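You operate a simulated robot arm through the tools that you are given. There is no shell and no other tool. Be economical: measure what you need, move in short steps, check, and stop when the job is done.

You are at the controls of a simulated two-armed robot. One attempt, no reset.

TASK
Test the blue network lead and add one to the matching row of the tally board.
Fine: put the lead back in the black rack; the other rows stay; leave the tester dial on net.

It is judged by the outcome, as a careful person would: the job done as asked, and still so three seconds after it is handed in. It fails if anything else is knocked over, pushed out of place, dropped, spilled or broken.

THE ROBOT
Two 7-joint arms with fingered hands on one trunk, on a carriage that runs on a rail from [-15, -843] to [18, 1037] (x, y) and turns from -133 to 199 degrees about z. Base frame: it is fixed where the carriage stands at the start and does not move with it; the origin is on the floor, on the carriage's upright axis, x ahead of it, y to its left, z up. Readings come in mm, degrees, newtons and seconds.
The left shoulder is at the start at [70, 188, 1298], the right one opposite. With the tool pointing down near the work surface each hand reaches from about 100 to 820 mm from the robot's upright axis, wherever it stands, measured 20 degrees to its own side. Places, roughly: black rack [600, 600, 900]; cable tester [700, 300, 900]; green slider [800, 800, 1100]; green test key [600, 200, 900]; network sockets of the cable tester [700, 300, 900]; purple slider [800, 800, 1000]; red slider [800, 800, 1100]; tally board [900, 800, 1000]; tester dial [600, 200, 900]. Payload 4 kg a hand.
The TCP of each hand is the grasp point between the finger pads, 26 mm short of the fingertips. In the tool frame z runs along the fingers and y along their closing line. Largest opening 132 mm; the body of the gripper starts 73 mm behind the TCP. The gripper is a hand of 4 fingers: y runs from the thumb to the fingers, the wrist lies at [0, 0, -224] in the tool frame.
Orientation is that of the tool frame in the base frame, as a unit quaternion [w, x, y, z]. With the fingers straight down and closing along the base's y, the tool's x points along the base's -x, its y along +y and its z along -z.

THE INTERFACE
- The arms move only by the tool nudge_tool. It takes "left_plan", "right_plan" or both (then of equal length, played together; a hand with none holds still); each is one flat list of numbers, 6 for each row, row after row: the shift along the tool's x, y, z in m, then the turn, a rotation vector about the tool's x, y, z in rad. In form: [dx, dy, dz, wx, wy, wz, dx, dy, dz, wx, wy, wz, ...]. A call has 1 to 12 rows; each row shifts and turns the commanded pose from where the row before left it, along the tool's axes as they then stand. Rows are played at 5 a second. More than 50 mm and 8.6 degrees between two rows, and nothing of the call is played. A pose out of reach is approached as far as the arm can. The call stops where the force on the tool passes 40 N (or 10 N more than at its start, if that is more) or the arm is blocked; 0.2 s more then pass. In this call time passes only in rows, and 0.2 s behind the last. It gives the time, the measured TCP pose, the force on the tool (base axes), the opening and the grip force at its end, in the units of the frame above (readings bear some noise), with the torque about the TCP (base axes, N m) and any sound that the robot's microphone picked up, and new pictures: "views" is both (left out), scene, wrist or none (wrist: the cameras of the hands that moved).
- Cameras (640 x 400 px; columns grow to the right, rows downward): "scene" is now at [115, 25.3, 1510.8]; the picture's right is [0.47, -0.89, 0.00], its down [-0.56, -0.30, -0.77] and it looks along [0.68, 0.36, -0.63] (base axes); focal length 265 px, centre (320, 200). "left" rides on the left gripper at [-73, 6, -94] in its tool frame; the picture's right is [-0.08, -1.00, 0.00], its down [0.79, -0.06, -0.62] and it looks along [0.61, -0.05, 0.79] (tool axes); focal length 230 px, centre (320, 200). "right" rides on the right gripper at [73, 6, -94] in its tool frame; the picture's right is [-0.08, 1.00, 0.00], its down [-0.78, -0.06, -0.62] and it looks along [-0.61, -0.05, 0.79] (tool axes); focal length 230 px, centre (320, 200).
- lift_body(by): slides the trunk up (or, below 0, down) by that many mm; the arms and the scene camera ride with it, the base frame stays. It gives what a move gives, with no picture.
- roll_base(legs): drives the robot by 1 to 6 legs, each [ahead, left, turn to the left] in mm, mm and degrees, along the robot's own axes; the way and the turn of a leg run together, so that a leg with both is an arc; at most 1500 mm and 180 degrees a leg. The arms and the cameras ride along, it lands a little off, and it stops where it bumps. It keeps to its track: a leg is cut to what the track allows. It gives what a move gives, and a new picture of the scene camera.
- move_fingers(finger1, finger2, finger3, thumb_bend, hand): sets how far each is bent, from 0 (flat) to 100 (curled in); at 30 the hand is open as for a grip, at 70 the pads meet at the TCP. One left out holds its place. A second passes; each finger stops where it meets its share of the squeeze, and holds until it gets a number again. It is the only way to open and close the hand. It gives what a move gives, with no picture; readings hold the bend of each and the force on the fingers (four entries, about 0 where the hand has none), thumb and palm.
- pan_tilt(pan, tilt): turns the head with the scene camera to pan (to the left, within 86 degrees either way) and tilt (down, from -29 to 69), counted from straight ahead of the robot. It gives what a move gives, and a new picture of the scene camera.
- locate(camera, pixels): for up to 12 pixels [column, row] of the newest picture of that camera ("zoom" is the newest enlarged one), the place [x, y, z] in the base frame of the surface seen there, good to about 3 mm, but the place of the scene camera against the robot may be out by one fixed shift of up to 25 mm in any direction. The clock stands still meanwhile.
- enlarge(camera, box): a new picture of the part [left, top, right, bottom] of that camera's present view, enlarged. The clock stands still meanwhile.
- sign_off(): hands the job in; it is judged then, once.

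Go step by step. Measure first, check grasps and placings, and put right what went wrong. The budget is 80 turns and 260 pictures, counting those below and the enlarged ones. Unless the task says otherwise, let go and move clear before handing in, and close with one line.

The tools are called by a JSON object that holds its "fn" and its "kwargs". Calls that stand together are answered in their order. nudge_tool: Moves the arms, as the interface text tells. Its arguments: {"type":"object","properties":{"left_plan":{"type":"array","items":{"type":"number"}},"right_plan":{"type":"array","items":{"type":"number"}},"views":{"type":"string","enum":["both","scene","wrist","none"]}},"required":[]} The other tools are called the same way: lift_body (by) slides the trunk up or down; move_fingers (finger1, finger2, finger3, thumb_bend, hand) moves the fingers one by one; roll_base (legs) drives the base; pan_tilt (pan, tilt) turns the head that bears the scene camera; locate (camera, pixels) gives the place of the surface under pixels of a picture; enlarge (camera, box) takes an enlarged picture of a part of a camera's view; sign_off () hands the job in.

At the start:

```text
clock: 0.0
left_tool_pos: [264.8, 404.4, 1277.0]
left_ee_rot: [0.001, -0.001, 1.0, 0.0]
left_force: [0.2, -0.7, 0.0]
left_moment: [-0.01, 0.0, -0.02]
left_grip_width: 131.6
left_grip_force: 0.1
left_shape: jaw
left_bend: [30.0, 30.0, 30.0, 30.0]
left_finger forces: [0.0, 0.0, 0.1, 0.1, 0.1, 0.1]
right_tool_pos: [479.1, 61.7, 1320.8]
right_ee_rot: [0.0, 0.0, 1.0, -0.001]
right_force: [-0.2, -1.3, -0.1]
right_moment: [0.01, -0.01, 0.01]
right_grip_width: 132.0
right_grip_force: 0.0
right_shape: jaw
right_bend: [30.0, 30.0, 30.0, 30.0]
right_finger forces: [0.1, 0.0, 0.1, 0.0, 0.0, 0.0]
trunk travel left (down, up): [-775.0, 165.0]
robot x, y, heading: [-2.1, 2.3, 0.1]
head pan, tilt: [27.7, 39.4]
```

scene: 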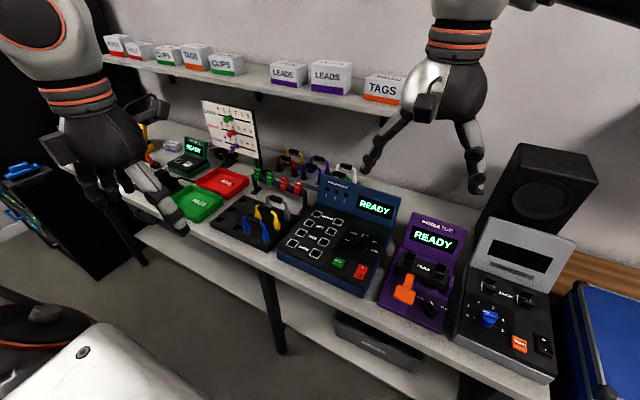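
right: 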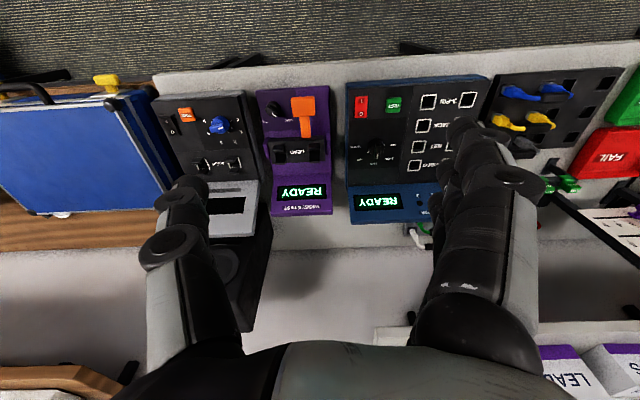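
left: 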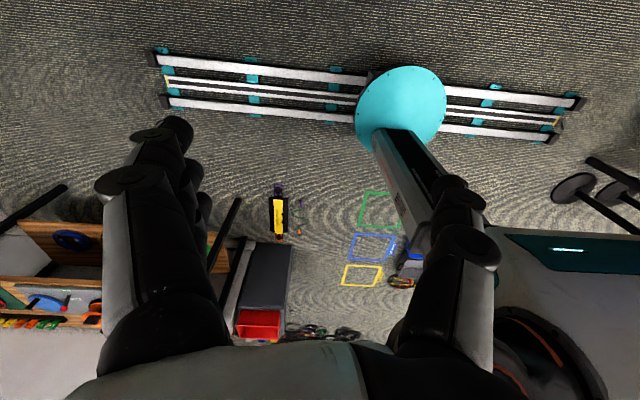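

The scene shows the blue tester around (345,235), the black rack with blue/yellow leads around (255,220) and the tally board around (232,130). I'll enlarge these first.

{"fn": "enlarge", "kwargs": {"camera": "scene", "box": [270, 170, 400, 300]}}

{"fn": "enlarge", "kwargs": {"camera": "scene", "box": [190, 90, 320, 260]}}

{"fn": "enlarge", "kwargs": {"camera": "right", "box": [340, 60, 640, 240]}}

```text
3.08 times, centred on (335, 235) of scene
```

zoom: 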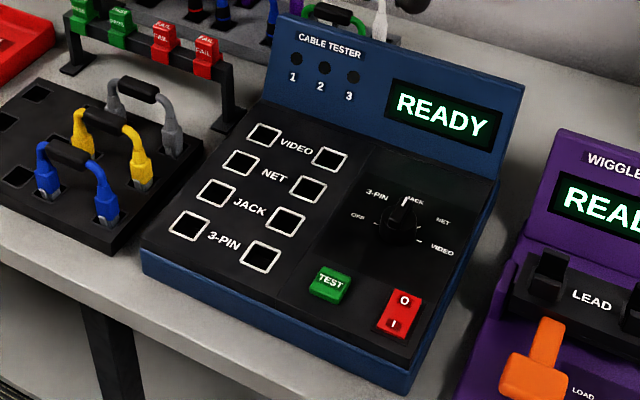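

```text
2.35 times, centred on (255, 175) of scene
```

zoom: 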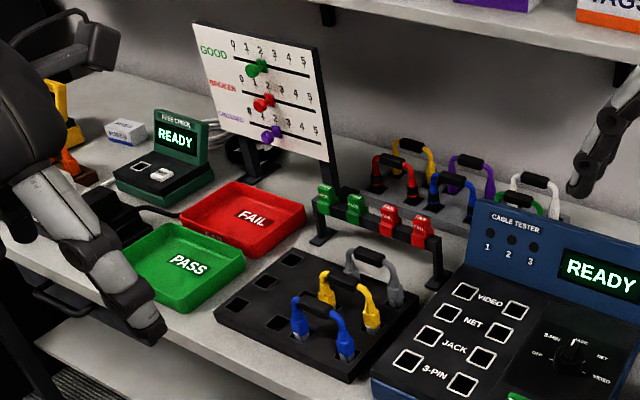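

```text
2.13 times, centred on (490, 150) of right
```

zoom: 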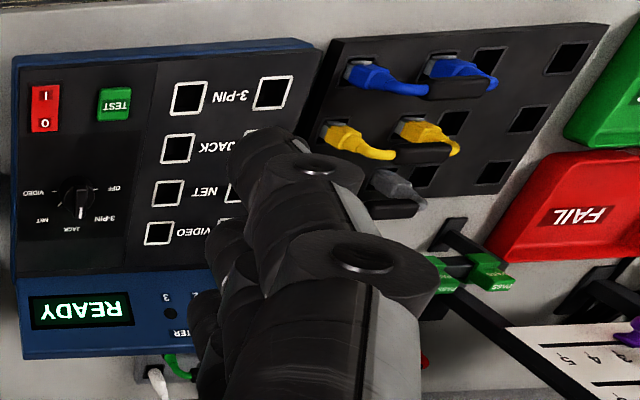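

The black rack's blue lead is at zoom (430,75) of the right camera, and the tester dial points at JACK. I'll measure from the right wrist camera, and look left before driving.

{"fn": "locate", "kwargs": {"camera": "right", "pixels": [[428, 101], [467, 100], [424, 126], [418, 150], [376, 148], [395, 103], [361, 105], [520, 93], [553, 92], [540, 120], [600, 70], [350, 84]]}}

{"fn": "pan_tilt", "kwargs": {"pan": 75, "tilt": 30}}

```text
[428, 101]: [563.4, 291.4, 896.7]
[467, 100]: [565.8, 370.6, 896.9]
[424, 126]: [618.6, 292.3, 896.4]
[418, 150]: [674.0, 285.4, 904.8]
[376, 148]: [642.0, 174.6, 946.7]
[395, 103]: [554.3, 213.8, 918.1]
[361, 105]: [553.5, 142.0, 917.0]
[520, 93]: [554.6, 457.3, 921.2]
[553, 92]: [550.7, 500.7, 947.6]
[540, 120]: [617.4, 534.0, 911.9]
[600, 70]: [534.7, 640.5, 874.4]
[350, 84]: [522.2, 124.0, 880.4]
```

```text
clock: 1.1
left_tool_pos: [265.5, 404.7, 1275.2]
left_ee_rot: [0.001, 0.0, 1.0, 0.0]
left_force: [-0.2, 0.3, -0.3]
left_moment: [-0.02, -0.03, 0.01]
left_grip_width: 132.1
left_grip_force: 0.0
left_shape: jaw
left_bend: [30.0, 30.0, 30.0, 30.0]
left_finger forces: [0.0, 0.1, 0.0, 0.1, 0.0, 0.0]
right_tool_pos: [481.3, 61.7, 1320.0]
right_ee_rot: [0.0, 0.001, 1.0, 0.0]
right_force: [1.2, 1.3, -0.3]
right_moment: [0.0, 0.02, -0.01]
right_grip_width: 131.7
right_grip_force: 0.0
right_shape: jaw
right_bend: [30.0, 30.0, 30.0, 30.0]
right_finger forces: [0.1, 0.0, 0.0, 0.0, 0.0, 0.0]
trunk travel left (down, up): [-775.0, 165.0]
robot x, y, heading: [-0.2, 2.6, 0.1]
head pan, tilt: [75.0, 30.0]
```

scene: 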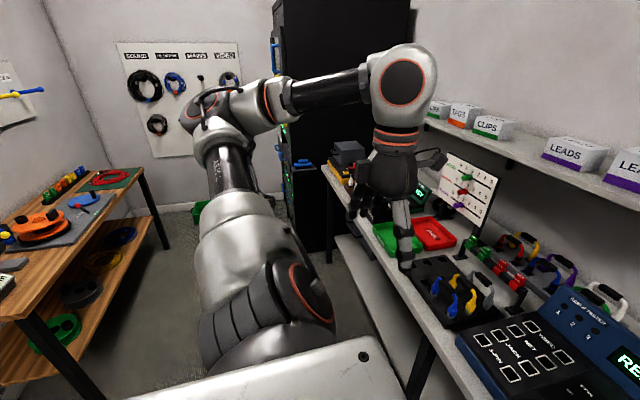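

A tall black cabinet stands past the left end of the bench at (330,120), with a box on its front at (300,180). I'll measure it before driving.

{"fn": "locate", "kwargs": {"camera": "scene", "pixels": [[285, 50], [310, 40], [400, 30], [300, 165], [350, 150], [278, 120], [470, 190], [440, 285], [600, 160], [520, 125], [440, 200], [330, 175]]}}

```text
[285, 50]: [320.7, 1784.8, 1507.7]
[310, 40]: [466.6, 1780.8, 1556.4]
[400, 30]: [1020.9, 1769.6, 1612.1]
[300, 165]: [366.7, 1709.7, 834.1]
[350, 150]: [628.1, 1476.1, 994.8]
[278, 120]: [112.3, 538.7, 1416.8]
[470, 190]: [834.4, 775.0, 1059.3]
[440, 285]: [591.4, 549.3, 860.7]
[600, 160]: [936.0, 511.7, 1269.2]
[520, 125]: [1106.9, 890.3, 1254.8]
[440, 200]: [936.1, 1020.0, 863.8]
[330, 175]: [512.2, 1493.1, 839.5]
```

The cabinet is at y≈1700, far enough away. I'll drive left 500 mm.

{"fn": "roll_base", "kwargs": {"legs": [[0, 500, 0]]}}

{"fn": "pan_tilt", "kwargs": {"pan": 0, "tilt": 45}}

```text
clock: 4.1
left_tool_pos: [274.6, 910.5, 1277.3]
left_ee_rot: [0.0, 0.002, 1.0, 0.001]
left_force: [-0.2, -0.2, 0.0]
left_moment: [-0.01, 0.0, 0.01]
left_grip_width: 131.6
left_grip_force: 0.2
left_shape: jaw
left_bend: [30.0, 30.0, 30.0, 30.0]
left_finger forces: [0.0, 0.0, 0.0, 0.0, 0.0, 0.1]
right_tool_pos: [488.2, 567.7, 1319.2]
right_ee_rot: [-0.001, 0.002, 1.0, 0.0]
right_force: [0.1, -0.5, -0.5]
right_moment: [-0.03, -0.03, -0.03]
right_grip_width: 131.9
right_grip_force: 0.2
right_shape: jaw
right_bend: [30.0, 30.0, 30.0, 30.0]
right_finger forces: [0.0, 0.1, 0.1, 0.1, 0.0, 0.0]
trunk travel left (down, up): [-775.0, 165.0]
robot x, y, heading: [9.4, 507.7, -0.1]
head pan, tilt: [75.0, 30.0]
```

scene: 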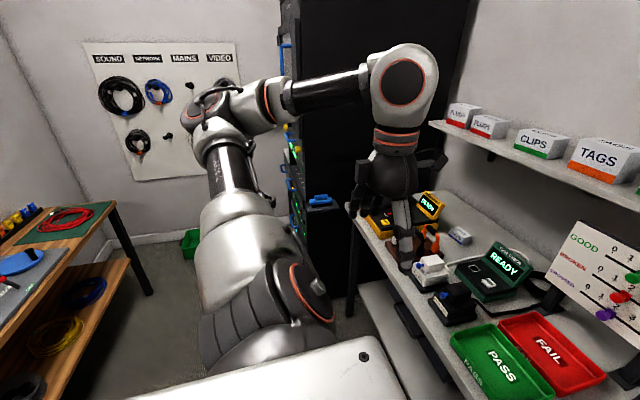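

```text
clock: 5.6
left_tool_pos: [274.4, 912.8, 1275.0]
left_ee_rot: [0.001, 0.002, 1.0, 0.0]
left_force: [-0.1, 0.0, 0.8]
left_moment: [-0.01, 0.02, 0.02]
left_grip_width: 131.5
left_grip_force: 0.1
left_shape: jaw
left_bend: [30.0, 30.0, 30.0, 30.0]
left_finger forces: [0.1, 0.1, 0.0, 0.0, 0.1, 0.1]
right_tool_pos: [490.6, 567.8, 1319.4]
right_ee_rot: [-0.001, 0.002, 1.0, 0.0]
right_force: [0.2, 0.0, -0.2]
right_moment: [0.01, -0.02, 0.0]
right_grip_width: 131.7
right_grip_force: 0.1
right_shape: jaw
right_bend: [30.0, 30.0, 30.0, 30.0]
right_finger forces: [0.1, 0.0, 0.0, 0.0, 0.1, 0.1]
trunk travel left (down, up): [-775.0, 165.0]
robot x, y, heading: [6.0, 508.8, -0.0]
head pan, tilt: [0.0, 45.0]
```

scene: 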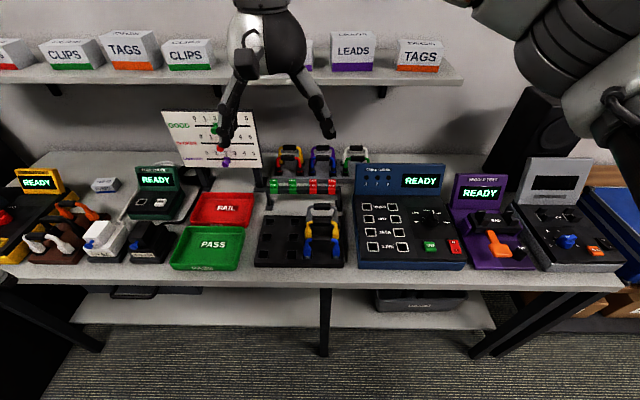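

The tally rows read GOOD, BROKEN and CROSSED. I'll pull the right hand back and over so its camera sees both rack and tester.

{"fn": "nudge_tool", "kwargs": {"right_plan": [0.04, -0.04, 0.02, 0, 0, 0, 0.04, -0.04, 0.02, 0, 0, 0, 0.04, -0.04, 0.02, 0, 0, 0], "views": "both"}}

```text
refused: row 1 steps farther than a row can; nothing moved
```

{"fn": "nudge_tool", "kwargs": {"right_plan": [0.03, -0.03, 0.015, 0, 0, 0, 0.03, -0.03, 0.015, 0, 0, 0, 0.03, -0.03, 0.015, 0, 0, 0, 0.03, -0.03, 0.015, 0, 0, 0], "views": "wrist"}}

```text
clock: 6.6
left_tool_pos: [273.0, 910.6, 1276.7]
left_ee_rot: [0.001, 0.001, 1.0, 0.001]
left_force: [-0.4, -0.5, 0.4]
left_moment: [0.04, -0.03, -0.02]
left_grip_width: 131.6
left_grip_force: 0.1
left_shape: jaw
left_bend: [30.0, 30.0, 30.0, 30.0]
left_finger forces: [0.0, 0.0, 0.0, 0.0, 0.0, 0.1]
right_tool_pos: [367.7, 448.6, 1263.3]
right_ee_rot: [0.001, 0.003, 1.0, 0.002]
right_force: [1.0, -0.2, 0.7]
right_moment: [0.06, -0.02, 0.0]
right_grip_width: 131.6
right_grip_force: 0.1
right_shape: jaw
right_bend: [30.0, 30.0, 30.0, 30.0]
right_finger forces: [0.0, 0.0, 0.1, 0.0, 0.0, 0.1]
trunk travel left (down, up): [-775.0, 165.0]
robot x, y, heading: [9.8, 507.1, 0.0]
head pan, tilt: [0.0, 45.0]
```

right: 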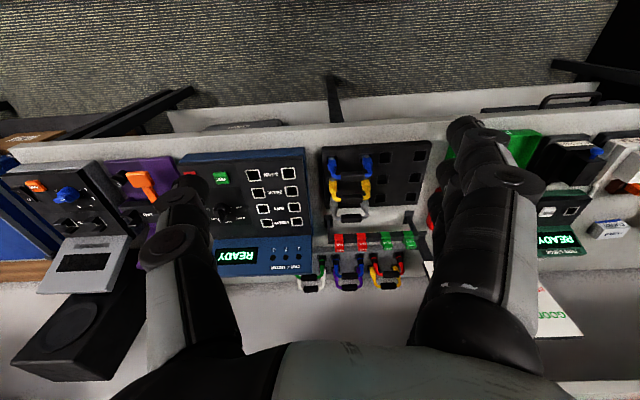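

{"fn": "enlarge", "kwargs": {"camera": "right", "box": [310, 130, 440, 230]}}

{"fn": "enlarge", "kwargs": {"camera": "right", "box": [190, 150, 320, 250]}}

```text
4.00 times, centred on (375, 180) of right
```

zoom: 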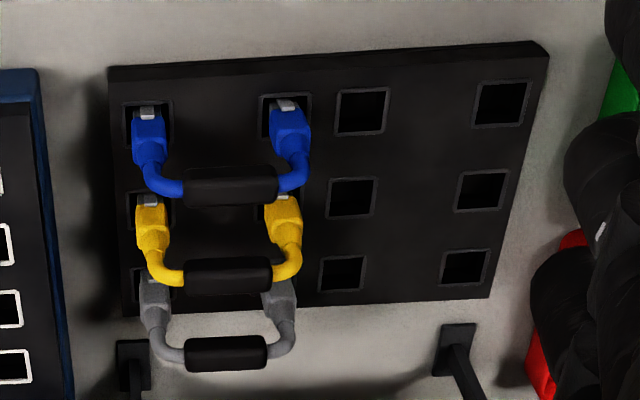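

```text
4.00 times, centred on (255, 200) of right
```

zoom: 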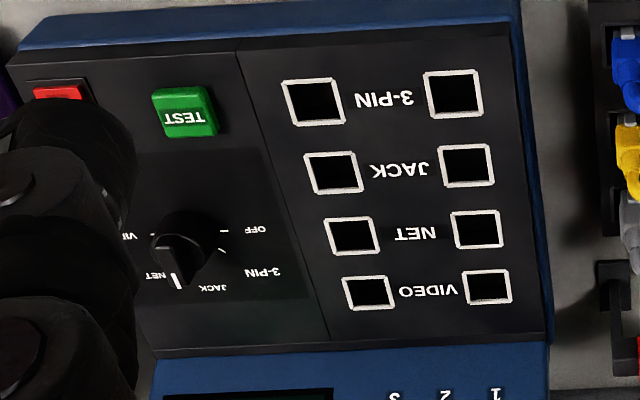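

{"fn": "locate", "kwargs": {"camera": "zoom", "pixels": [[325, 220], [381, 254], [452, 212], [504, 247], [424, 262], [420, 200], [185, 110], [172, 242], [205, 262], [255, 190], [178, 281], [160, 300]]}}

{"fn": "locate", "kwargs": {"camera": "right", "pixels": [[352.5, 176.5], [343, 176.5], [363, 176.5], [332.5, 165], [367.5, 162.5], [352, 198.75], [372, 165], [400, 160], [400, 195], [345, 160], [379, 152], [392, 164]]}}

```text
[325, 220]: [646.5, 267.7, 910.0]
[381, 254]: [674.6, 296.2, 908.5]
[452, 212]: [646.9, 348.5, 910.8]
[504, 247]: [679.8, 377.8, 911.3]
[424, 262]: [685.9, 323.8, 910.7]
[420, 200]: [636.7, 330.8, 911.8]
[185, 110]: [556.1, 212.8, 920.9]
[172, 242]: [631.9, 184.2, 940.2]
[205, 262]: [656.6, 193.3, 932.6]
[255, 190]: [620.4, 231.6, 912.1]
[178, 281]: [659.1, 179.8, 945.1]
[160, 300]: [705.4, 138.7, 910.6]
```

```text
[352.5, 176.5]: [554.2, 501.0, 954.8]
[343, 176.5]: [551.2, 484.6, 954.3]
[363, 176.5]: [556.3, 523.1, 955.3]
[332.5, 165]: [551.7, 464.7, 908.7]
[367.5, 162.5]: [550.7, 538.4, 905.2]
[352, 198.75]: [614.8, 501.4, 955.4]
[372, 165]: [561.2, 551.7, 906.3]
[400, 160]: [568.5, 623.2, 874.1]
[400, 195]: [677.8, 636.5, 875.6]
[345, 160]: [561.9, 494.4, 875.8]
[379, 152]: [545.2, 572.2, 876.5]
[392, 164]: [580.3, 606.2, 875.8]
```

The panel is level at z≈910 with NET sockets near (660,282) and (663,363), and the blue handle is near (556,501,950). I'll turn the right hand 90° so it closes along x.

{"fn": "nudge_tool", "kwargs": {"right_plan": [0, 0, 0, 0, 0, 0.1428, 0, 0, 0, 0, 0, 0.1428, 0, 0, 0, 0, 0, 0.1428, 0, 0, 0, 0, 0, 0.1428, 0, 0, 0, 0, 0, 0.1428, 0, 0, 0, 0, 0, 0.1428, 0, 0, 0, 0, 0, 0.1428, 0, 0, 0, 0, 0, 0.1428, 0, 0, 0, 0, 0, 0.1428, 0, 0, 0, 0, 0, 0.1428, 0, 0, 0, 0, 0, 0.1428], "views": "both"}}

{"fn": "move_fingers", "kwargs": {"hand": "right", "finger1": 54, "finger2": 54, "finger3": 54, "thumb_bend": 54}}

```text
clock: 9.0
left_tool_pos: [276.0, 911.9, 1274.9]
left_ee_rot: [0.0, 0.002, 1.0, -0.001]
left_force: [-0.3, -0.1, 1.2]
left_moment: [-0.02, -0.03, -0.02]
left_grip_width: 131.8
left_grip_force: 0.0
left_shape: jaw
left_bend: [30.0, 30.0, 30.0, 30.0]
left_finger forces: [0.0, 0.0, 0.1, 0.1, 0.0, 0.0]
right_tool_pos: [361.5, 478.5, 1272.1]
right_ee_rot: [-0.006, 0.386, 0.923, 0.0]
right_force: [-0.5, -0.3, -0.7]
right_moment: [0.02, 0.01, 0.04]
right_grip_width: 131.7
right_grip_force: 0.2
right_shape: jaw
right_bend: [30.0, 30.0, 30.0, 30.0]
right_finger forces: [0.1, 0.0, 0.1, 0.0, 0.0, 0.1]
right hand out of reach, approached as far as the arm can: row 6, 7, 8, 9, 10, 11
trunk travel left (down, up): [-775.0, 165.0]
robot x, y, heading: [3.5, 508.0, -0.1]
head pan, tilt: [0.0, 45.0]
```

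scene: 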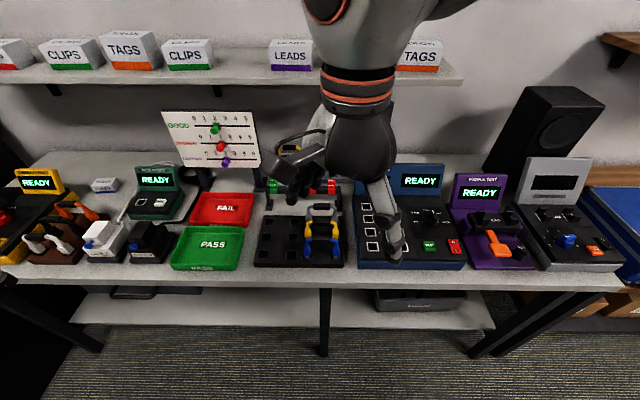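
right: 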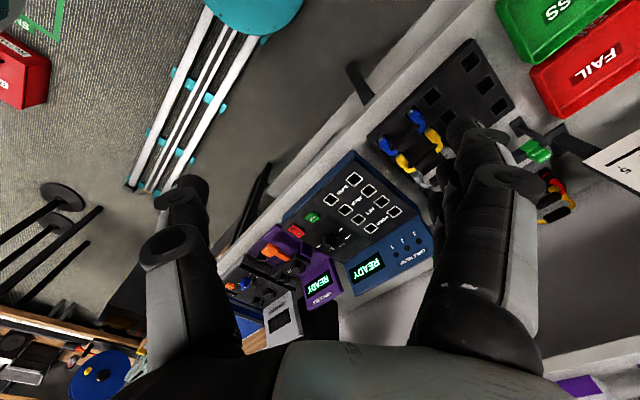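

```text
clock: 10.0
left_tool_pos: [276.2, 913.4, 1276.1]
left_ee_rot: [0.0, 0.002, 1.0, 0.0]
left_force: [-0.4, 0.2, -0.2]
left_moment: [0.0, -0.01, 0.01]
left_grip_width: 131.6
left_grip_force: 0.1
left_shape: jaw
left_bend: [30.0, 30.0, 30.0, 30.0]
left_finger forces: [0.0, 0.0, 0.1, 0.0, 0.1, 0.1]
right_tool_pos: [362.8, 477.5, 1272.4]
right_ee_rot: [-0.005, 0.386, 0.923, 0.001]
right_force: [0.2, 0.6, 0.1]
right_moment: [0.03, 0.02, -0.02]
right_grip_width: 58.5
right_grip_force: 0.0
right_shape: fingers
right_bend: [54.0, 54.0, 54.0, 54.0]
right_finger forces: [0.0, 0.0, 0.0, 0.0, 0.0, 0.1]
trunk travel left (down, up): [-775.0, 165.0]
robot x, y, heading: [6.8, 505.9, -0.0]
head pan, tilt: [0.0, 45.0]
```

The +90° turn stalled at about 45°. I'll try turning the other way instead.

{"fn": "nudge_tool", "kwargs": {"right_plan": [0, 0, 0, 0, 0, -0.147, 0, 0, 0, 0, 0, -0.147, 0, 0, 0, 0, 0, -0.147, 0, 0, 0, 0, 0, -0.147, 0, 0, 0, 0, 0, -0.147, 0, 0, 0, 0, 0, -0.147, 0, 0, 0, 0, 0, -0.147, 0, 0, 0, 0, 0, -0.147, 0, 0, 0, 0, 0, -0.147, 0, 0, 0, 0, 0, -0.147, 0, 0, 0, 0, 0, -0.147, 0, 0, 0, 0, 0, -0.147], "views": "none"}}

```text
clock: 12.6
left_tool_pos: [275.9, 913.0, 1276.5]
left_ee_rot: [0.0, 0.002, 1.0, 0.0]
left_force: [0.6, -0.3, 0.5]
left_moment: [-0.04, -0.01, -0.02]
left_grip_width: 131.7
left_grip_force: 0.0
left_shape: jaw
left_bend: [30.0, 30.0, 30.0, 30.0]
left_finger forces: [0.0, 0.0, 0.1, 0.1, 0.0, 0.0]
right_tool_pos: [362.1, 476.9, 1272.2]
right_ee_rot: [-0.004, -0.468, 0.884, 0.003]
right_force: [0.1, -0.1, -0.2]
right_moment: [-0.04, 0.01, -0.02]
right_grip_width: 58.3
right_grip_force: 0.1
right_shape: fingers
right_bend: [54.0, 54.0, 54.0, 54.0]
right_finger forces: [0.0, 0.1, 0.1, 0.0, 0.1, 0.0]
trunk travel left (down, up): [-775.0, 165.0]
robot x, y, heading: [12.3, 509.7, -0.2]
head pan, tilt: [0.0, 45.0]
```

{"fn": "nudge_tool", "kwargs": {"right_plan": [0, 0, 0, 0, 0, -0.12, 0, 0, 0, 0, 0, -0.12, 0, 0, 0, 0, 0, -0.12, 0, 0, 0, 0, 0, -0.12, 0, 0, 0, 0, 0, -0.117], "views": "both"}}

```text
clock: 13.8
left_tool_pos: [275.8, 911.8, 1275.1]
left_ee_rot: [0.0, 0.001, 1.0, 0.0]
left_force: [-0.7, -0.7, 0.4]
left_moment: [-0.01, 0.0, 0.02]
left_grip_width: 131.9
left_grip_force: 0.1
left_shape: jaw
left_bend: [30.0, 30.0, 30.0, 30.0]
left_finger forces: [0.1, 0.0, 0.0, 0.0, 0.0, 0.0]
right_tool_pos: [362.6, 478.1, 1271.9]
right_ee_rot: [0.001, 0.708, -0.706, -0.005]
right_force: [0.1, 0.5, -0.4]
right_moment: [-0.01, 0.02, 0.0]
right_grip_width: 58.4
right_grip_force: 0.1
right_shape: fingers
right_bend: [54.0, 54.0, 54.0, 54.0]
right_finger forces: [0.0, 0.0, 0.0, 0.0, 0.0, 0.0]
trunk travel left (down, up): [-775.0, 165.0]
robot x, y, heading: [7.5, 509.2, -0.0]
head pan, tilt: [0.0, 45.0]
```

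scene: 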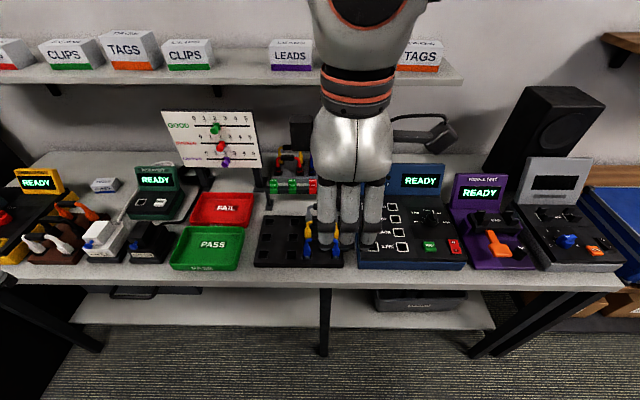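
right: 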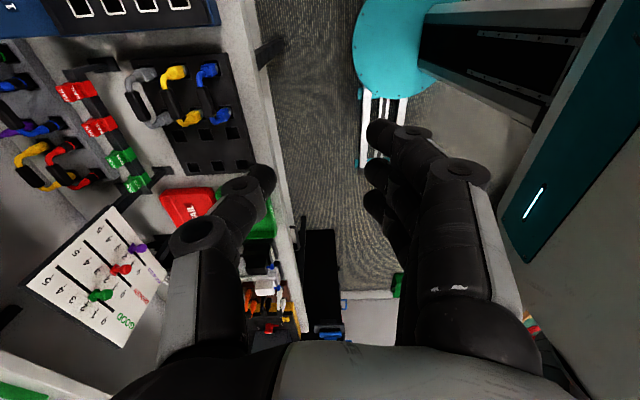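

The hand is now closing along x, thumb on the far side. I'll move above the blue handle.

{"fn": "nudge_tool", "kwargs": {"right_plan": [-0.0033, -0.0277, 0.0314, 0, 0, 0, -0.0033, -0.0277, 0.0314, 0, 0, 0, -0.0033, -0.0277, 0.0314, 0, 0, 0, -0.0033, -0.0277, 0.0314, 0, 0, 0, -0.0033, -0.0277, 0.0314, 0, 0, 0, -0.0033, -0.0277, 0.0314, 0, 0, 0, -0.0033, -0.0277, 0.0314, 0, 0, 0], "views": "both"}}

```text
clock: 15.4
left_tool_pos: [277.0, 911.9, 1275.2]
left_ee_rot: [-0.002, 0.003, 1.0, 0.0]
left_force: [-0.3, 0.4, 0.4]
left_moment: [-0.01, 0.01, 0.01]
left_grip_width: 131.8
left_grip_force: 0.1
left_shape: jaw
left_bend: [30.0, 30.0, 30.0, 30.0]
left_finger forces: [0.1, 0.0, 0.0, 0.0, 0.0, 0.0]
right_tool_pos: [558.8, 498.4, 1050.9]
right_ee_rot: [-0.001, -0.707, 0.708, 0.006]
right_force: [-0.4, 0.5, 0.2]
right_moment: [0.0, 0.02, 0.01]
right_grip_width: 58.3
right_grip_force: 0.1
right_shape: fingers
right_bend: [54.0, 54.0, 54.0, 54.0]
right_finger forces: [0.0, 0.0, 0.1, 0.1, 0.0, 0.1]
trunk travel left (down, up): [-775.0, 165.0]
robot x, y, heading: [8.1, 511.1, -0.1]
head pan, tilt: [0.0, 45.0]
```

scene: 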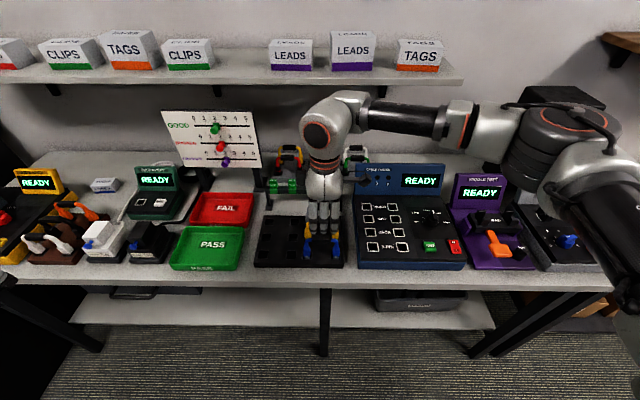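
right: 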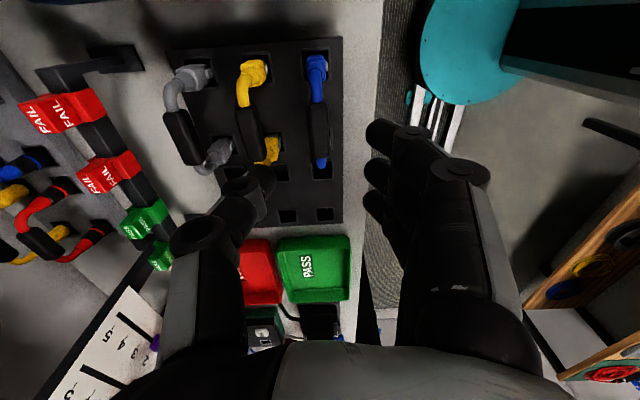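

{"fn": "enlarge", "kwargs": {"camera": "right", "box": [240, 30, 400, 130]}}

{"fn": "locate", "kwargs": {"camera": "right", "pixels": [[319, 105], [320, 130], [321, 155], [311, 130], [328, 130], [317, 65], [322, 164], [250, 130], [180, 125], [325, 200], [305, 200], [330, 172]]}}

```text
4.00 times, centred on (320, 80) of right
```

zoom: 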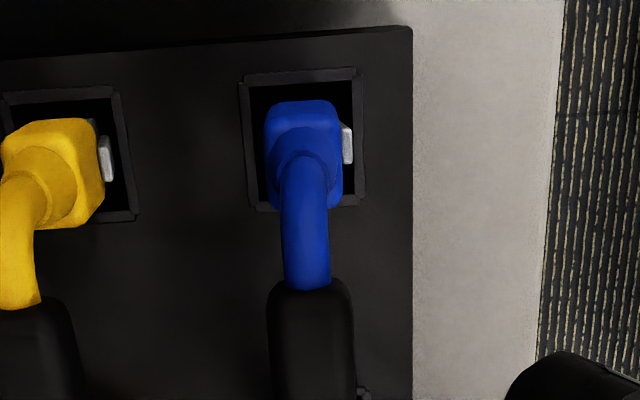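

```text
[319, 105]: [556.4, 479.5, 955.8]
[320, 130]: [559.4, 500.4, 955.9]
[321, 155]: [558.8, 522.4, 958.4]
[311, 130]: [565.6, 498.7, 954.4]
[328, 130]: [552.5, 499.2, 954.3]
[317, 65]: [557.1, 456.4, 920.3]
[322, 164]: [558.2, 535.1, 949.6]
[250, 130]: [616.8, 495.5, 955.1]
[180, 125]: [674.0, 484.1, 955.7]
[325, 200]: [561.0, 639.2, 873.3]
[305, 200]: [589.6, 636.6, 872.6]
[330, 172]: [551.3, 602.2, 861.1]
```

The handle is centred at (559,500), top at z 956, directly under the TCP. I'll descend 103 mm.

{"fn": "nudge_tool", "kwargs": {"right_plan": [-0.0005, 0, 0.03, 0, 0, 0, -0.0005, 0, 0.03, 0, 0, 0, -0.0005, 0, 0.03, 0, 0, 0, 0, 0, 0.013, 0, 0, 0], "views": "both"}}

```text
clock: 16.4
left_tool_pos: [275.9, 912.4, 1275.8]
left_ee_rot: [0.0, 0.002, 1.0, 0.0]
left_force: [-0.2, -0.3, 0.2]
left_moment: [0.03, 0.01, -0.01]
left_grip_width: 131.8
left_grip_force: 0.1
left_shape: jaw
left_bend: [30.0, 30.0, 30.0, 30.0]
left_finger forces: [0.0, 0.0, 0.1, 0.0, 0.1, 0.1]
right_tool_pos: [552.5, 502.8, 948.6]
right_ee_rot: [-0.002, -0.706, 0.708, 0.006]
right_force: [-0.1, -0.1, 0.7]
right_moment: [0.02, 0.0, -0.01]
right_grip_width: 58.2
right_grip_force: 0.1
right_shape: fingers
right_bend: [54.0, 54.0, 54.0, 54.0]
right_finger forces: [0.0, 0.0, 0.1, 0.1, 0.0, 0.0]
trunk travel left (down, up): [-775.0, 165.0]
robot x, y, heading: [8.5, 509.2, -0.4]
head pan, tilt: [0.0, 45.0]
```

scene: 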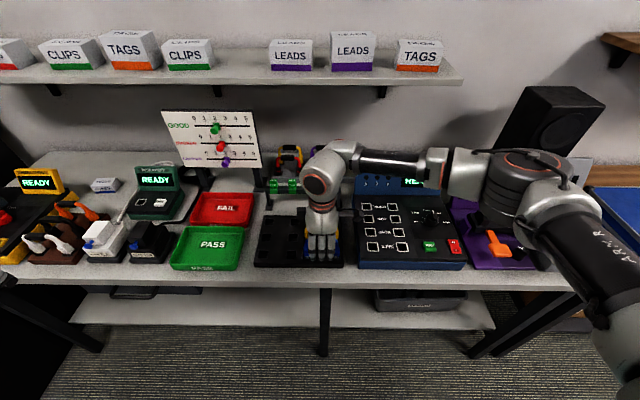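
right: 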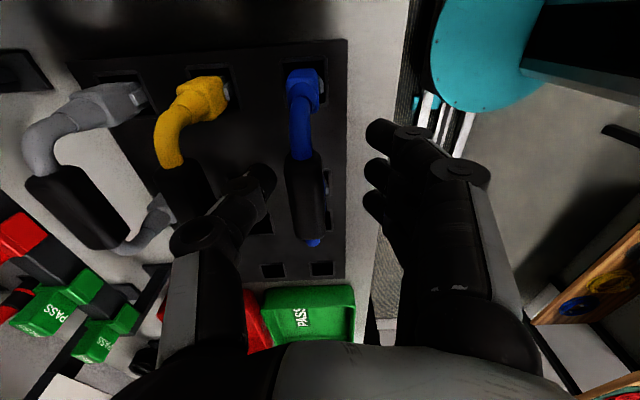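

The handle at (305,195) lies about 5 mm to the thumb side. I'll shift over and then close.

{"fn": "nudge_tool", "kwargs": {"right_plan": [0, -0.005, 0, 0, 0, 0], "views": "wrist"}}

{"fn": "move_fingers", "kwargs": {"hand": "right", "finger1": 63, "finger2": 63, "finger3": 63, "thumb_bend": 63}}

```text
clock: 16.8
left_tool_pos: [275.5, 912.2, 1276.2]
left_ee_rot: [0.0, 0.003, 1.0, 0.0]
left_force: [0.5, 0.4, 0.0]
left_moment: [-0.02, -0.05, 0.0]
left_grip_width: 131.7
left_grip_force: 0.1
left_shape: jaw
left_bend: [30.0, 30.0, 30.0, 30.0]
left_finger forces: [0.1, 0.1, 0.0, 0.0, 0.0, 0.1]
right_tool_pos: [557.9, 502.7, 947.9]
right_ee_rot: [-0.001, -0.706, 0.708, 0.005]
right_force: [0.6, 0.2, 1.3]
right_moment: [0.02, -0.03, 0.0]
right_grip_width: 58.2
right_grip_force: 0.0
right_shape: fingers
right_bend: [54.0, 54.0, 54.0, 54.0]
right_finger forces: [0.0, 0.0, 0.0, 0.0, 0.1, 0.0]
trunk travel left (down, up): [-775.0, 165.0]
robot x, y, heading: [11.0, 507.5, -0.3]
head pan, tilt: [0.0, 45.0]
```

right: 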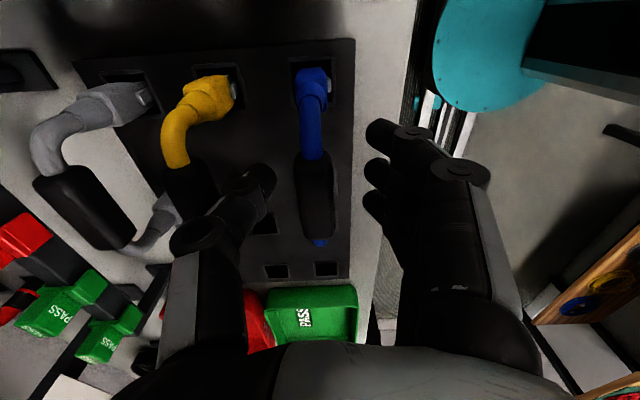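

```text
clock: 17.8
left_tool_pos: [274.3, 913.0, 1276.1]
left_ee_rot: [-0.001, 0.001, 1.0, 0.0]
left_force: [0.8, -0.5, -0.9]
left_moment: [0.02, -0.01, -0.03]
left_grip_width: 131.7
left_grip_force: 0.1
left_shape: jaw
left_bend: [30.0, 30.0, 30.0, 30.0]
left_finger forces: [0.1, 0.1, 0.1, 0.0, 0.1, 0.0]
right_tool_pos: [556.9, 502.7, 948.1]
right_ee_rot: [-0.002, -0.707, 0.708, 0.005]
right_force: [-0.2, 0.2, 0.1]
right_moment: [0.0, 0.02, 0.0]
right_grip_width: 31.2
right_grip_force: 0.1
right_shape: fingers
right_bend: [63.0, 63.0, 63.0, 63.0]
right_finger forces: [0.0, 0.0, 0.0, 0.0, 0.1, 0.0]
trunk travel left (down, up): [-775.0, 165.0]
robot x, y, heading: [9.6, 509.3, -0.2]
head pan, tilt: [0.0, 45.0]
```

Opening is 31 mm with no contact; I'll close fully onto the handle.

{"fn": "move_fingers", "kwargs": {"hand": "right", "finger1": 75, "finger2": 75, "finger3": 75, "thumb_bend": 75}}

{"fn": "enlarge", "kwargs": {"camera": "right", "box": [160, 20, 480, 220]}}

```text
clock: 18.8
left_tool_pos: [276.5, 911.4, 1276.3]
left_ee_rot: [0.0, 0.002, 1.0, 0.0]
left_force: [0.0, 0.3, 0.0]
left_moment: [0.02, -0.03, 0.0]
left_grip_width: 131.8
left_grip_force: 0.0
left_shape: jaw
left_bend: [30.0, 30.0, 30.0, 30.0]
left_finger forces: [0.0, 0.0, 0.1, 0.0, 0.0, 0.1]
right_tool_pos: [556.9, 502.6, 947.2]
right_ee_rot: [-0.003, -0.707, 0.708, 0.005]
right_force: [0.1, -0.8, -1.0]
right_moment: [0.0, 0.02, -0.01]
right_grip_width: 10.2
right_grip_force: 1.6
right_shape: fingers
right_bend: [74.0, 73.0, 74.0, 72.0]
right_finger forces: [1.3, 0.1, 1.3, 0.0, 0.1, 0.1]
trunk travel left (down, up): [-775.0, 165.0]
robot x, y, heading: [7.4, 507.1, 0.0]
head pan, tilt: [0.0, 45.0]
```

```text
2.00 times, centred on (320, 120) of right
```

zoom: 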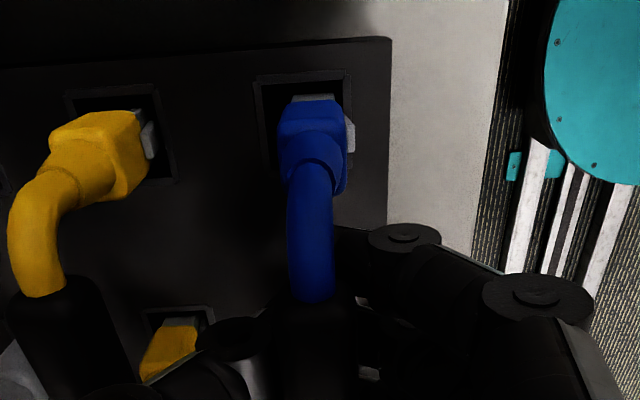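

Light contact only (1.6 N), so I'll squeeze harder.

{"fn": "move_fingers", "kwargs": {"hand": "right", "finger1": 95, "finger2": 95, "finger3": 95, "thumb_bend": 95}}

{"fn": "enlarge", "kwargs": {"camera": "right", "box": [160, 80, 480, 280]}}

```text
clock: 19.8
left_tool_pos: [275.6, 912.7, 1275.4]
left_ee_rot: [0.0, 0.001, 1.0, -0.001]
left_force: [-0.2, -0.2, 0.3]
left_moment: [0.02, 0.01, -0.01]
left_grip_width: 132.2
left_grip_force: 0.0
left_shape: jaw
left_bend: [30.0, 30.0, 30.0, 30.0]
left_finger forces: [0.0, 0.1, 0.1, 0.1, 0.0, 0.1]
right_tool_pos: [556.8, 503.7, 947.5]
right_ee_rot: [-0.002, -0.707, 0.708, 0.004]
right_force: [-0.4, 0.0, -0.5]
right_moment: [0.0, 0.01, 0.0]
right_grip_width: 33.3
right_grip_force: 0.1
right_shape: fingers
right_bend: [95.0, 85.0, 95.0, 95.0]
right_finger forces: [0.0, 0.0, 0.0, 0.0, 0.4, 0.1]
trunk travel left (down, up): [-775.0, 165.0]
robot x, y, heading: [9.4, 508.4, -0.3]
head pan, tilt: [0.0, 45.0]
```

```text
2.00 times, centred on (320, 180) of right
```

zoom: 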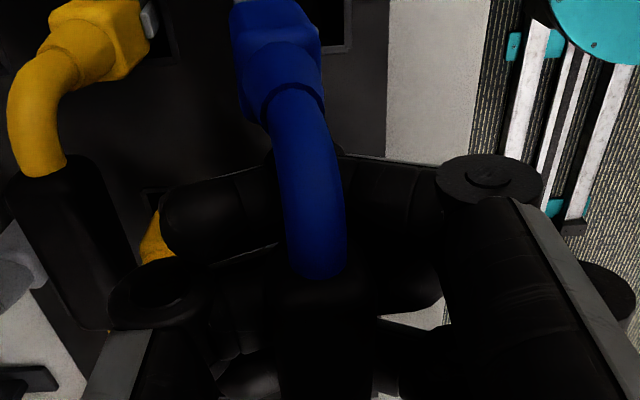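

The fingers curled past and under the handle instead of pinching it. I'll reopen and look.

{"fn": "move_fingers", "kwargs": {"hand": "right", "finger1": 56, "finger2": 56, "finger3": 56, "thumb_bend": 56}}

{"fn": "enlarge", "kwargs": {"camera": "right", "box": [160, 60, 480, 260]}}

{"fn": "enlarge", "kwargs": {"camera": "scene", "box": [280, 190, 360, 280]}}

```text
clock: 20.8
left_tool_pos: [275.6, 911.7, 1276.2]
left_ee_rot: [-0.001, 0.001, 1.0, 0.001]
left_force: [0.1, -0.4, -0.8]
left_moment: [-0.04, 0.01, -0.01]
left_grip_width: 131.8
left_grip_force: 0.1
left_shape: jaw
left_bend: [30.0, 30.0, 30.0, 30.0]
left_finger forces: [0.0, 0.0, 0.0, 0.0, 0.0, 0.0]
right_tool_pos: [556.9, 503.1, 948.4]
right_ee_rot: [-0.002, -0.707, 0.707, 0.006]
right_force: [0.0, 0.6, -0.5]
right_moment: [0.05, 0.02, 0.0]
right_grip_width: 50.4
right_grip_force: 0.1
right_shape: fingers
right_bend: [56.0, 56.0, 56.0, 56.0]
right_finger forces: [0.1, 0.2, 0.1, 0.0, 0.0, 0.0]
trunk travel left (down, up): [-775.0, 165.0]
robot x, y, heading: [12.3, 507.4, -0.4]
head pan, tilt: [0.0, 45.0]
```

```text
2.00 times, centred on (320, 160) of right
```

zoom: 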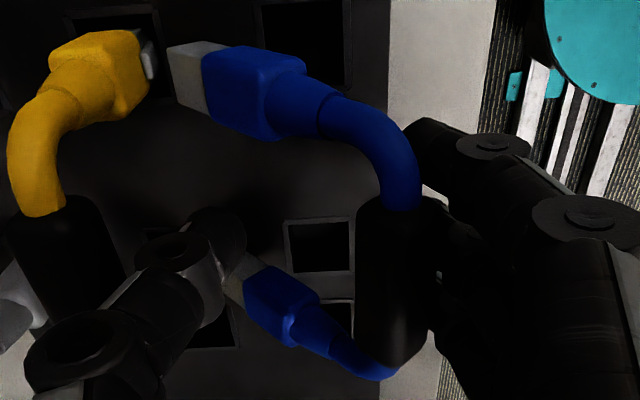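

```text
4.44 times, centred on (320, 235) of scene
```

zoom: 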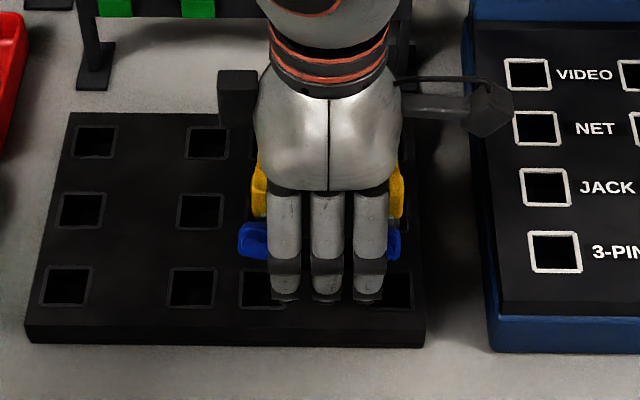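

The lead has popped out of its holes and now leans against the fingers (handle at right-camera ≈(352,195)). I'll measure how it lies.

{"fn": "locate", "kwargs": {"camera": "right", "pixels": [[345, 180], [352, 195], [345, 225], [352, 165], [285, 105], [250, 97], [300, 212], [330, 120], [340, 230], [335, 195], [275, 203], [362, 200]]}}

```text
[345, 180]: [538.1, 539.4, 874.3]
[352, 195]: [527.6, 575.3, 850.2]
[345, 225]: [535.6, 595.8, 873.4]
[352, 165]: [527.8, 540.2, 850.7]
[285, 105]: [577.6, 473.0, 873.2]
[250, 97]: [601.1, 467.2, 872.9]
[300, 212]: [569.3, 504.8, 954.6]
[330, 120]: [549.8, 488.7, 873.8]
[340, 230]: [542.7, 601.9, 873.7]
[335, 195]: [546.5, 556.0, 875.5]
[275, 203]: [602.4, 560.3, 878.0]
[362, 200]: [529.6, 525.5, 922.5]
```

Those readings used the older picture; I'll take a fresh zoom and locate in that.

{"fn": "enlarge", "kwargs": {"camera": "right", "box": [160, 60, 480, 260]}}

{"fn": "locate", "kwargs": {"camera": "zoom", "pixels": [[385, 230], [385, 280], [385, 330], [365, 280], [405, 280], [250, 90], [185, 75], [290, 305], [390, 140], [310, 100], [240, 280], [350, 345]]}}

```text
2.00 times, centred on (320, 160) of right
```

zoom: 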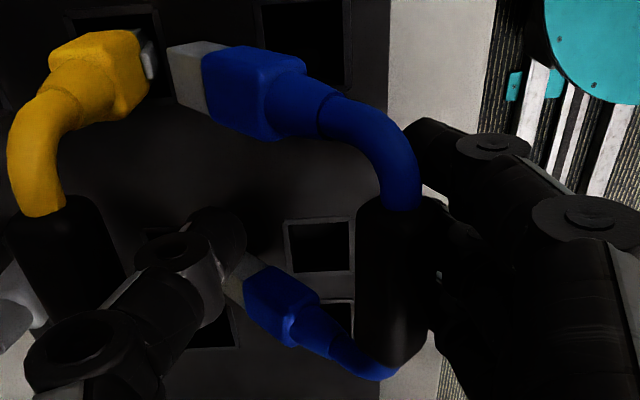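

```text
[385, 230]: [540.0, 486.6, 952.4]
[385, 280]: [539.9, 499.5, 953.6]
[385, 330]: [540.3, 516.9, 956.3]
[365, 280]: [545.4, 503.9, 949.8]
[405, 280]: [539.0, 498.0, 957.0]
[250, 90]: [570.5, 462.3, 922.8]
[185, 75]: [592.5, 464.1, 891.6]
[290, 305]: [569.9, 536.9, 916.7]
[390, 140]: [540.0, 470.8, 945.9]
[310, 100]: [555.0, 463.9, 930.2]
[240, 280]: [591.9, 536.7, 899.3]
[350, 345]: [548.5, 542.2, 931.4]
```

The lead leans with its handle at x≈540 against the fingers and plug tips at x≈592, z≈891. I'll bring the thumb in, then ease the hand toward +x to stand the lead up.

{"fn": "move_fingers", "kwargs": {"hand": "right", "thumb_bend": 66}}

{"fn": "nudge_tool", "kwargs": {"right_plan": [0, -0.005, 0, 0, 0, 0, 0, -0.005, 0, 0, 0, 0], "views": "wrist"}}

```text
clock: 21.8
left_tool_pos: [275.5, 913.0, 1275.9]
left_ee_rot: [0.0, 0.001, 1.0, 0.0]
left_force: [0.1, -0.2, -0.6]
left_moment: [0.01, -0.03, -0.03]
left_grip_width: 131.9
left_grip_force: 0.0
left_shape: jaw
left_bend: [30.0, 30.0, 30.0, 30.0]
left_finger forces: [0.1, 0.1, 0.0, 0.0, 0.0, 0.0]
right_tool_pos: [557.1, 502.0, 946.9]
right_ee_rot: [-0.001, -0.707, 0.708, 0.006]
right_force: [-0.2, 0.2, 0.3]
right_moment: [0.03, -0.01, -0.01]
right_grip_width: 37.0
right_grip_force: 0.1
right_shape: fingers
right_bend: [56.0, 56.0, 56.0, 66.0]
right_finger forces: [0.0, 0.1, 0.0, 0.1, 0.1, 0.1]
trunk travel left (down, up): [-775.0, 165.0]
robot x, y, heading: [10.1, 511.1, -0.3]
head pan, tilt: [0.0, 45.0]
```

```text
clock: 22.4
left_tool_pos: [274.0, 912.7, 1276.7]
left_ee_rot: [0.0, 0.002, 1.0, 0.0]
left_force: [-0.3, 0.8, -0.8]
left_moment: [0.01, 0.03, 0.0]
left_grip_width: 131.9
left_grip_force: 0.1
left_shape: jaw
left_bend: [30.0, 30.0, 30.0, 30.0]
left_finger forces: [0.1, 0.0, 0.0, 0.0, 0.0, 0.0]
right_tool_pos: [565.7, 502.9, 946.9]
right_ee_rot: [-0.003, -0.706, 0.708, 0.006]
right_force: [-2.0, -0.4, 2.0]
right_moment: [-0.01, 0.06, 0.03]
right_grip_width: 37.3
right_grip_force: 1.1
right_shape: fingers
right_bend: [56.0, 55.0, 56.0, 66.0]
right_finger forces: [0.7, 1.0, 0.4, 0.0, 0.0, 0.1]
trunk travel left (down, up): [-775.0, 165.0]
robot x, y, heading: [8.5, 509.1, -0.2]
head pan, tilt: [0.0, 45.0]
```

right: 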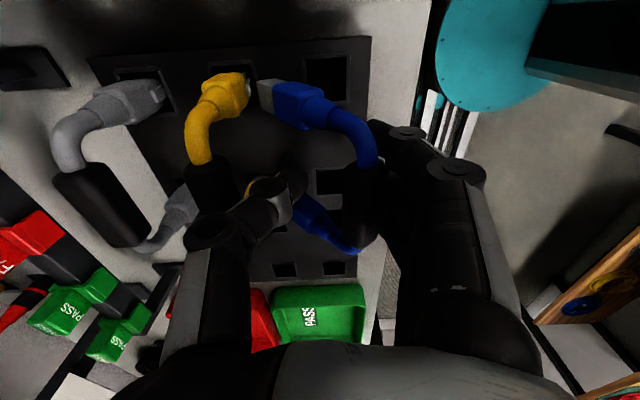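

The fingers press the handle with about 2 N against its neighbour. I'll step the hand back while closing the fingers, so the handle ends at the pinch centre.

{"fn": "nudge_tool", "kwargs": {"right_plan": [0, 0.008, 0, 0, 0, 0], "views": "none"}}

{"fn": "move_fingers", "kwargs": {"hand": "right", "finger1": 61, "finger2": 61, "finger3": 61}}

{"fn": "nudge_tool", "kwargs": {"right_plan": [0, 0.007, 0, 0, 0, 0], "views": "wrist"}}

```text
clock: 22.8
left_tool_pos: [275.5, 911.7, 1276.5]
left_ee_rot: [-0.001, 0.002, 1.0, 0.0]
left_force: [0.1, 0.3, 0.1]
left_moment: [0.04, -0.03, 0.0]
left_grip_width: 132.0
left_grip_force: 0.0
left_shape: jaw
left_bend: [30.0, 30.0, 30.0, 30.0]
left_finger forces: [0.1, 0.0, 0.0, 0.0, 0.1, 0.1]
right_tool_pos: [559.6, 504.3, 947.3]
right_ee_rot: [-0.002, -0.707, 0.707, 0.005]
right_force: [-0.4, 0.1, -0.1]
right_moment: [-0.02, 0.02, 0.04]
right_grip_width: 36.7
right_grip_force: 0.1
right_shape: fingers
right_bend: [56.0, 56.0, 56.0, 66.0]
right_finger forces: [0.1, 0.2, 0.0, 0.1, 0.0, 0.0]
trunk travel left (down, up): [-775.0, 165.0]
robot x, y, heading: [8.1, 508.8, -0.2]
head pan, tilt: [0.0, 45.0]
```

```text
clock: 23.8
left_tool_pos: [275.4, 913.1, 1276.3]
left_ee_rot: [0.0, 0.002, 1.0, 0.0]
left_force: [0.7, -0.2, -0.3]
left_moment: [-0.03, -0.01, -0.04]
left_grip_width: 131.9
left_grip_force: 0.0
left_shape: jaw
left_bend: [30.0, 30.0, 30.0, 30.0]
left_finger forces: [0.0, 0.0, 0.0, 0.1, 0.0, 0.0]
right_tool_pos: [559.8, 503.5, 947.6]
right_ee_rot: [-0.002, -0.706, 0.708, 0.006]
right_force: [-0.1, -0.4, -0.4]
right_moment: [0.0, -0.01, 0.03]
right_grip_width: 30.2
right_grip_force: 0.4
right_shape: fingers
right_bend: [61.0, 60.0, 61.0, 66.0]
right_finger forces: [0.2, 0.5, 0.2, 0.0, 0.0, 0.0]
trunk travel left (down, up): [-775.0, 165.0]
robot x, y, heading: [4.5, 506.5, 0.2]
head pan, tilt: [0.0, 45.0]
```

```text
clock: 24.2
left_tool_pos: [275.7, 912.6, 1276.0]
left_ee_rot: [0.0, 0.001, 1.0, 0.0]
left_force: [0.0, 0.0, -0.5]
left_moment: [0.0, 0.0, 0.0]
left_grip_width: 131.7
left_grip_force: 0.0
left_shape: jaw
left_bend: [30.0, 30.0, 30.0, 30.0]
left_finger forces: [0.0, 0.1, 0.0, 0.1, 0.0, 0.0]
right_tool_pos: [552.4, 503.3, 947.2]
right_ee_rot: [-0.001, -0.707, 0.708, 0.005]
right_force: [0.0, 0.0, -0.1]
right_moment: [0.0, 0.02, 0.01]
right_grip_width: 29.9
right_grip_force: 0.6
right_shape: fingers
right_bend: [61.0, 61.0, 61.0, 66.0]
right_finger forces: [0.1, 0.0, 0.0, 0.0, 0.1, 0.0]
trunk travel left (down, up): [-775.0, 165.0]
robot x, y, heading: [9.7, 508.1, -0.2]
head pan, tilt: [0.0, 45.0]
```

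right: 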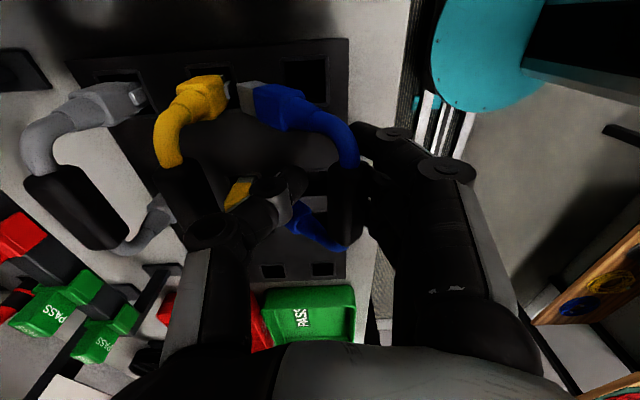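

{"fn": "nudge_tool", "kwargs": {"right_plan": [0, 0, -0.006, 0, 0, 0], "views": "none"}}

{"fn": "move_fingers", "kwargs": {"hand": "right", "finger1": 65, "finger2": 65, "finger3": 65, "thumb_bend": 68}}

{"fn": "enlarge", "kwargs": {"camera": "right", "box": [160, 60, 480, 260]}}

{"fn": "locate", "kwargs": {"camera": "zoom", "pixels": [[370, 230], [370, 280], [370, 320], [200, 80], [250, 90]]}}

```text
clock: 24.6
left_tool_pos: [276.1, 912.7, 1276.4]
left_ee_rot: [0.0, 0.002, 1.0, 0.0]
left_force: [-1.5, 0.7, -0.2]
left_moment: [-0.05, -0.02, 0.01]
left_grip_width: 131.9
left_grip_force: 0.1
left_shape: jaw
left_bend: [30.0, 30.0, 30.0, 30.0]
left_finger forces: [0.0, 0.1, 0.1, 0.1, 0.0, 0.0]
right_tool_pos: [553.0, 502.3, 954.3]
right_ee_rot: [-0.002, -0.706, 0.708, 0.005]
right_force: [0.1, 0.5, -0.8]
right_moment: [-0.03, 0.0, 0.01]
right_grip_width: 29.8
right_grip_force: 0.1
right_shape: fingers
right_bend: [61.0, 61.0, 61.0, 66.0]
right_finger forces: [0.0, 0.1, 0.0, 0.0, 0.0, 0.0]
trunk travel left (down, up): [-775.0, 165.0]
robot x, y, heading: [11.6, 504.7, -0.0]
head pan, tilt: [0.0, 45.0]
```

```text
clock: 25.6
left_tool_pos: [275.9, 911.5, 1275.8]
left_ee_rot: [0.0, 0.001, 1.0, 0.0]
left_force: [-0.5, -0.6, -0.4]
left_moment: [-0.02, -0.01, 0.01]
left_grip_width: 131.9
left_grip_force: 0.1
left_shape: jaw
left_bend: [30.0, 30.0, 30.0, 30.0]
left_finger forces: [0.0, 0.1, 0.0, 0.0, 0.0, 0.0]
right_tool_pos: [553.3, 503.2, 953.4]
right_ee_rot: [0.002, 0.707, -0.707, -0.006]
right_force: [-0.2, 0.0, 0.0]
right_moment: [0.02, 0.0, 0.01]
right_grip_width: 22.3
right_grip_force: 0.0
right_shape: fingers
right_bend: [65.0, 65.0, 65.0, 68.0]
right_finger forces: [0.1, 0.0, 0.0, 0.0, 0.0, 0.1]
trunk travel left (down, up): [-775.0, 165.0]
robot x, y, heading: [5.5, 513.8, -0.1]
head pan, tilt: [0.0, 45.0]
```

```text
2.00 times, centred on (320, 160) of right
```

zoom: 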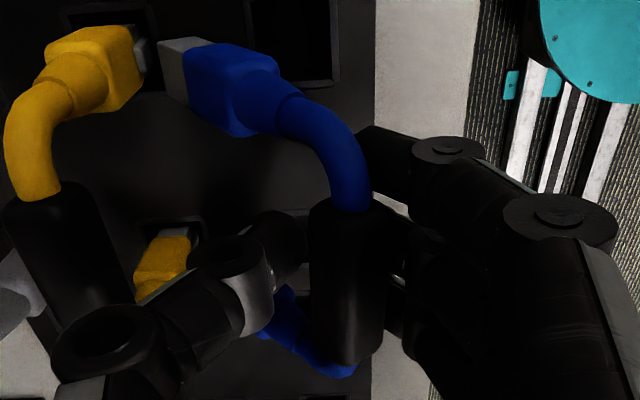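

```text
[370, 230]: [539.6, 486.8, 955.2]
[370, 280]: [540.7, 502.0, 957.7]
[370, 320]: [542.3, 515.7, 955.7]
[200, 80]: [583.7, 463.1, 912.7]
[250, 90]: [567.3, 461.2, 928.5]
```

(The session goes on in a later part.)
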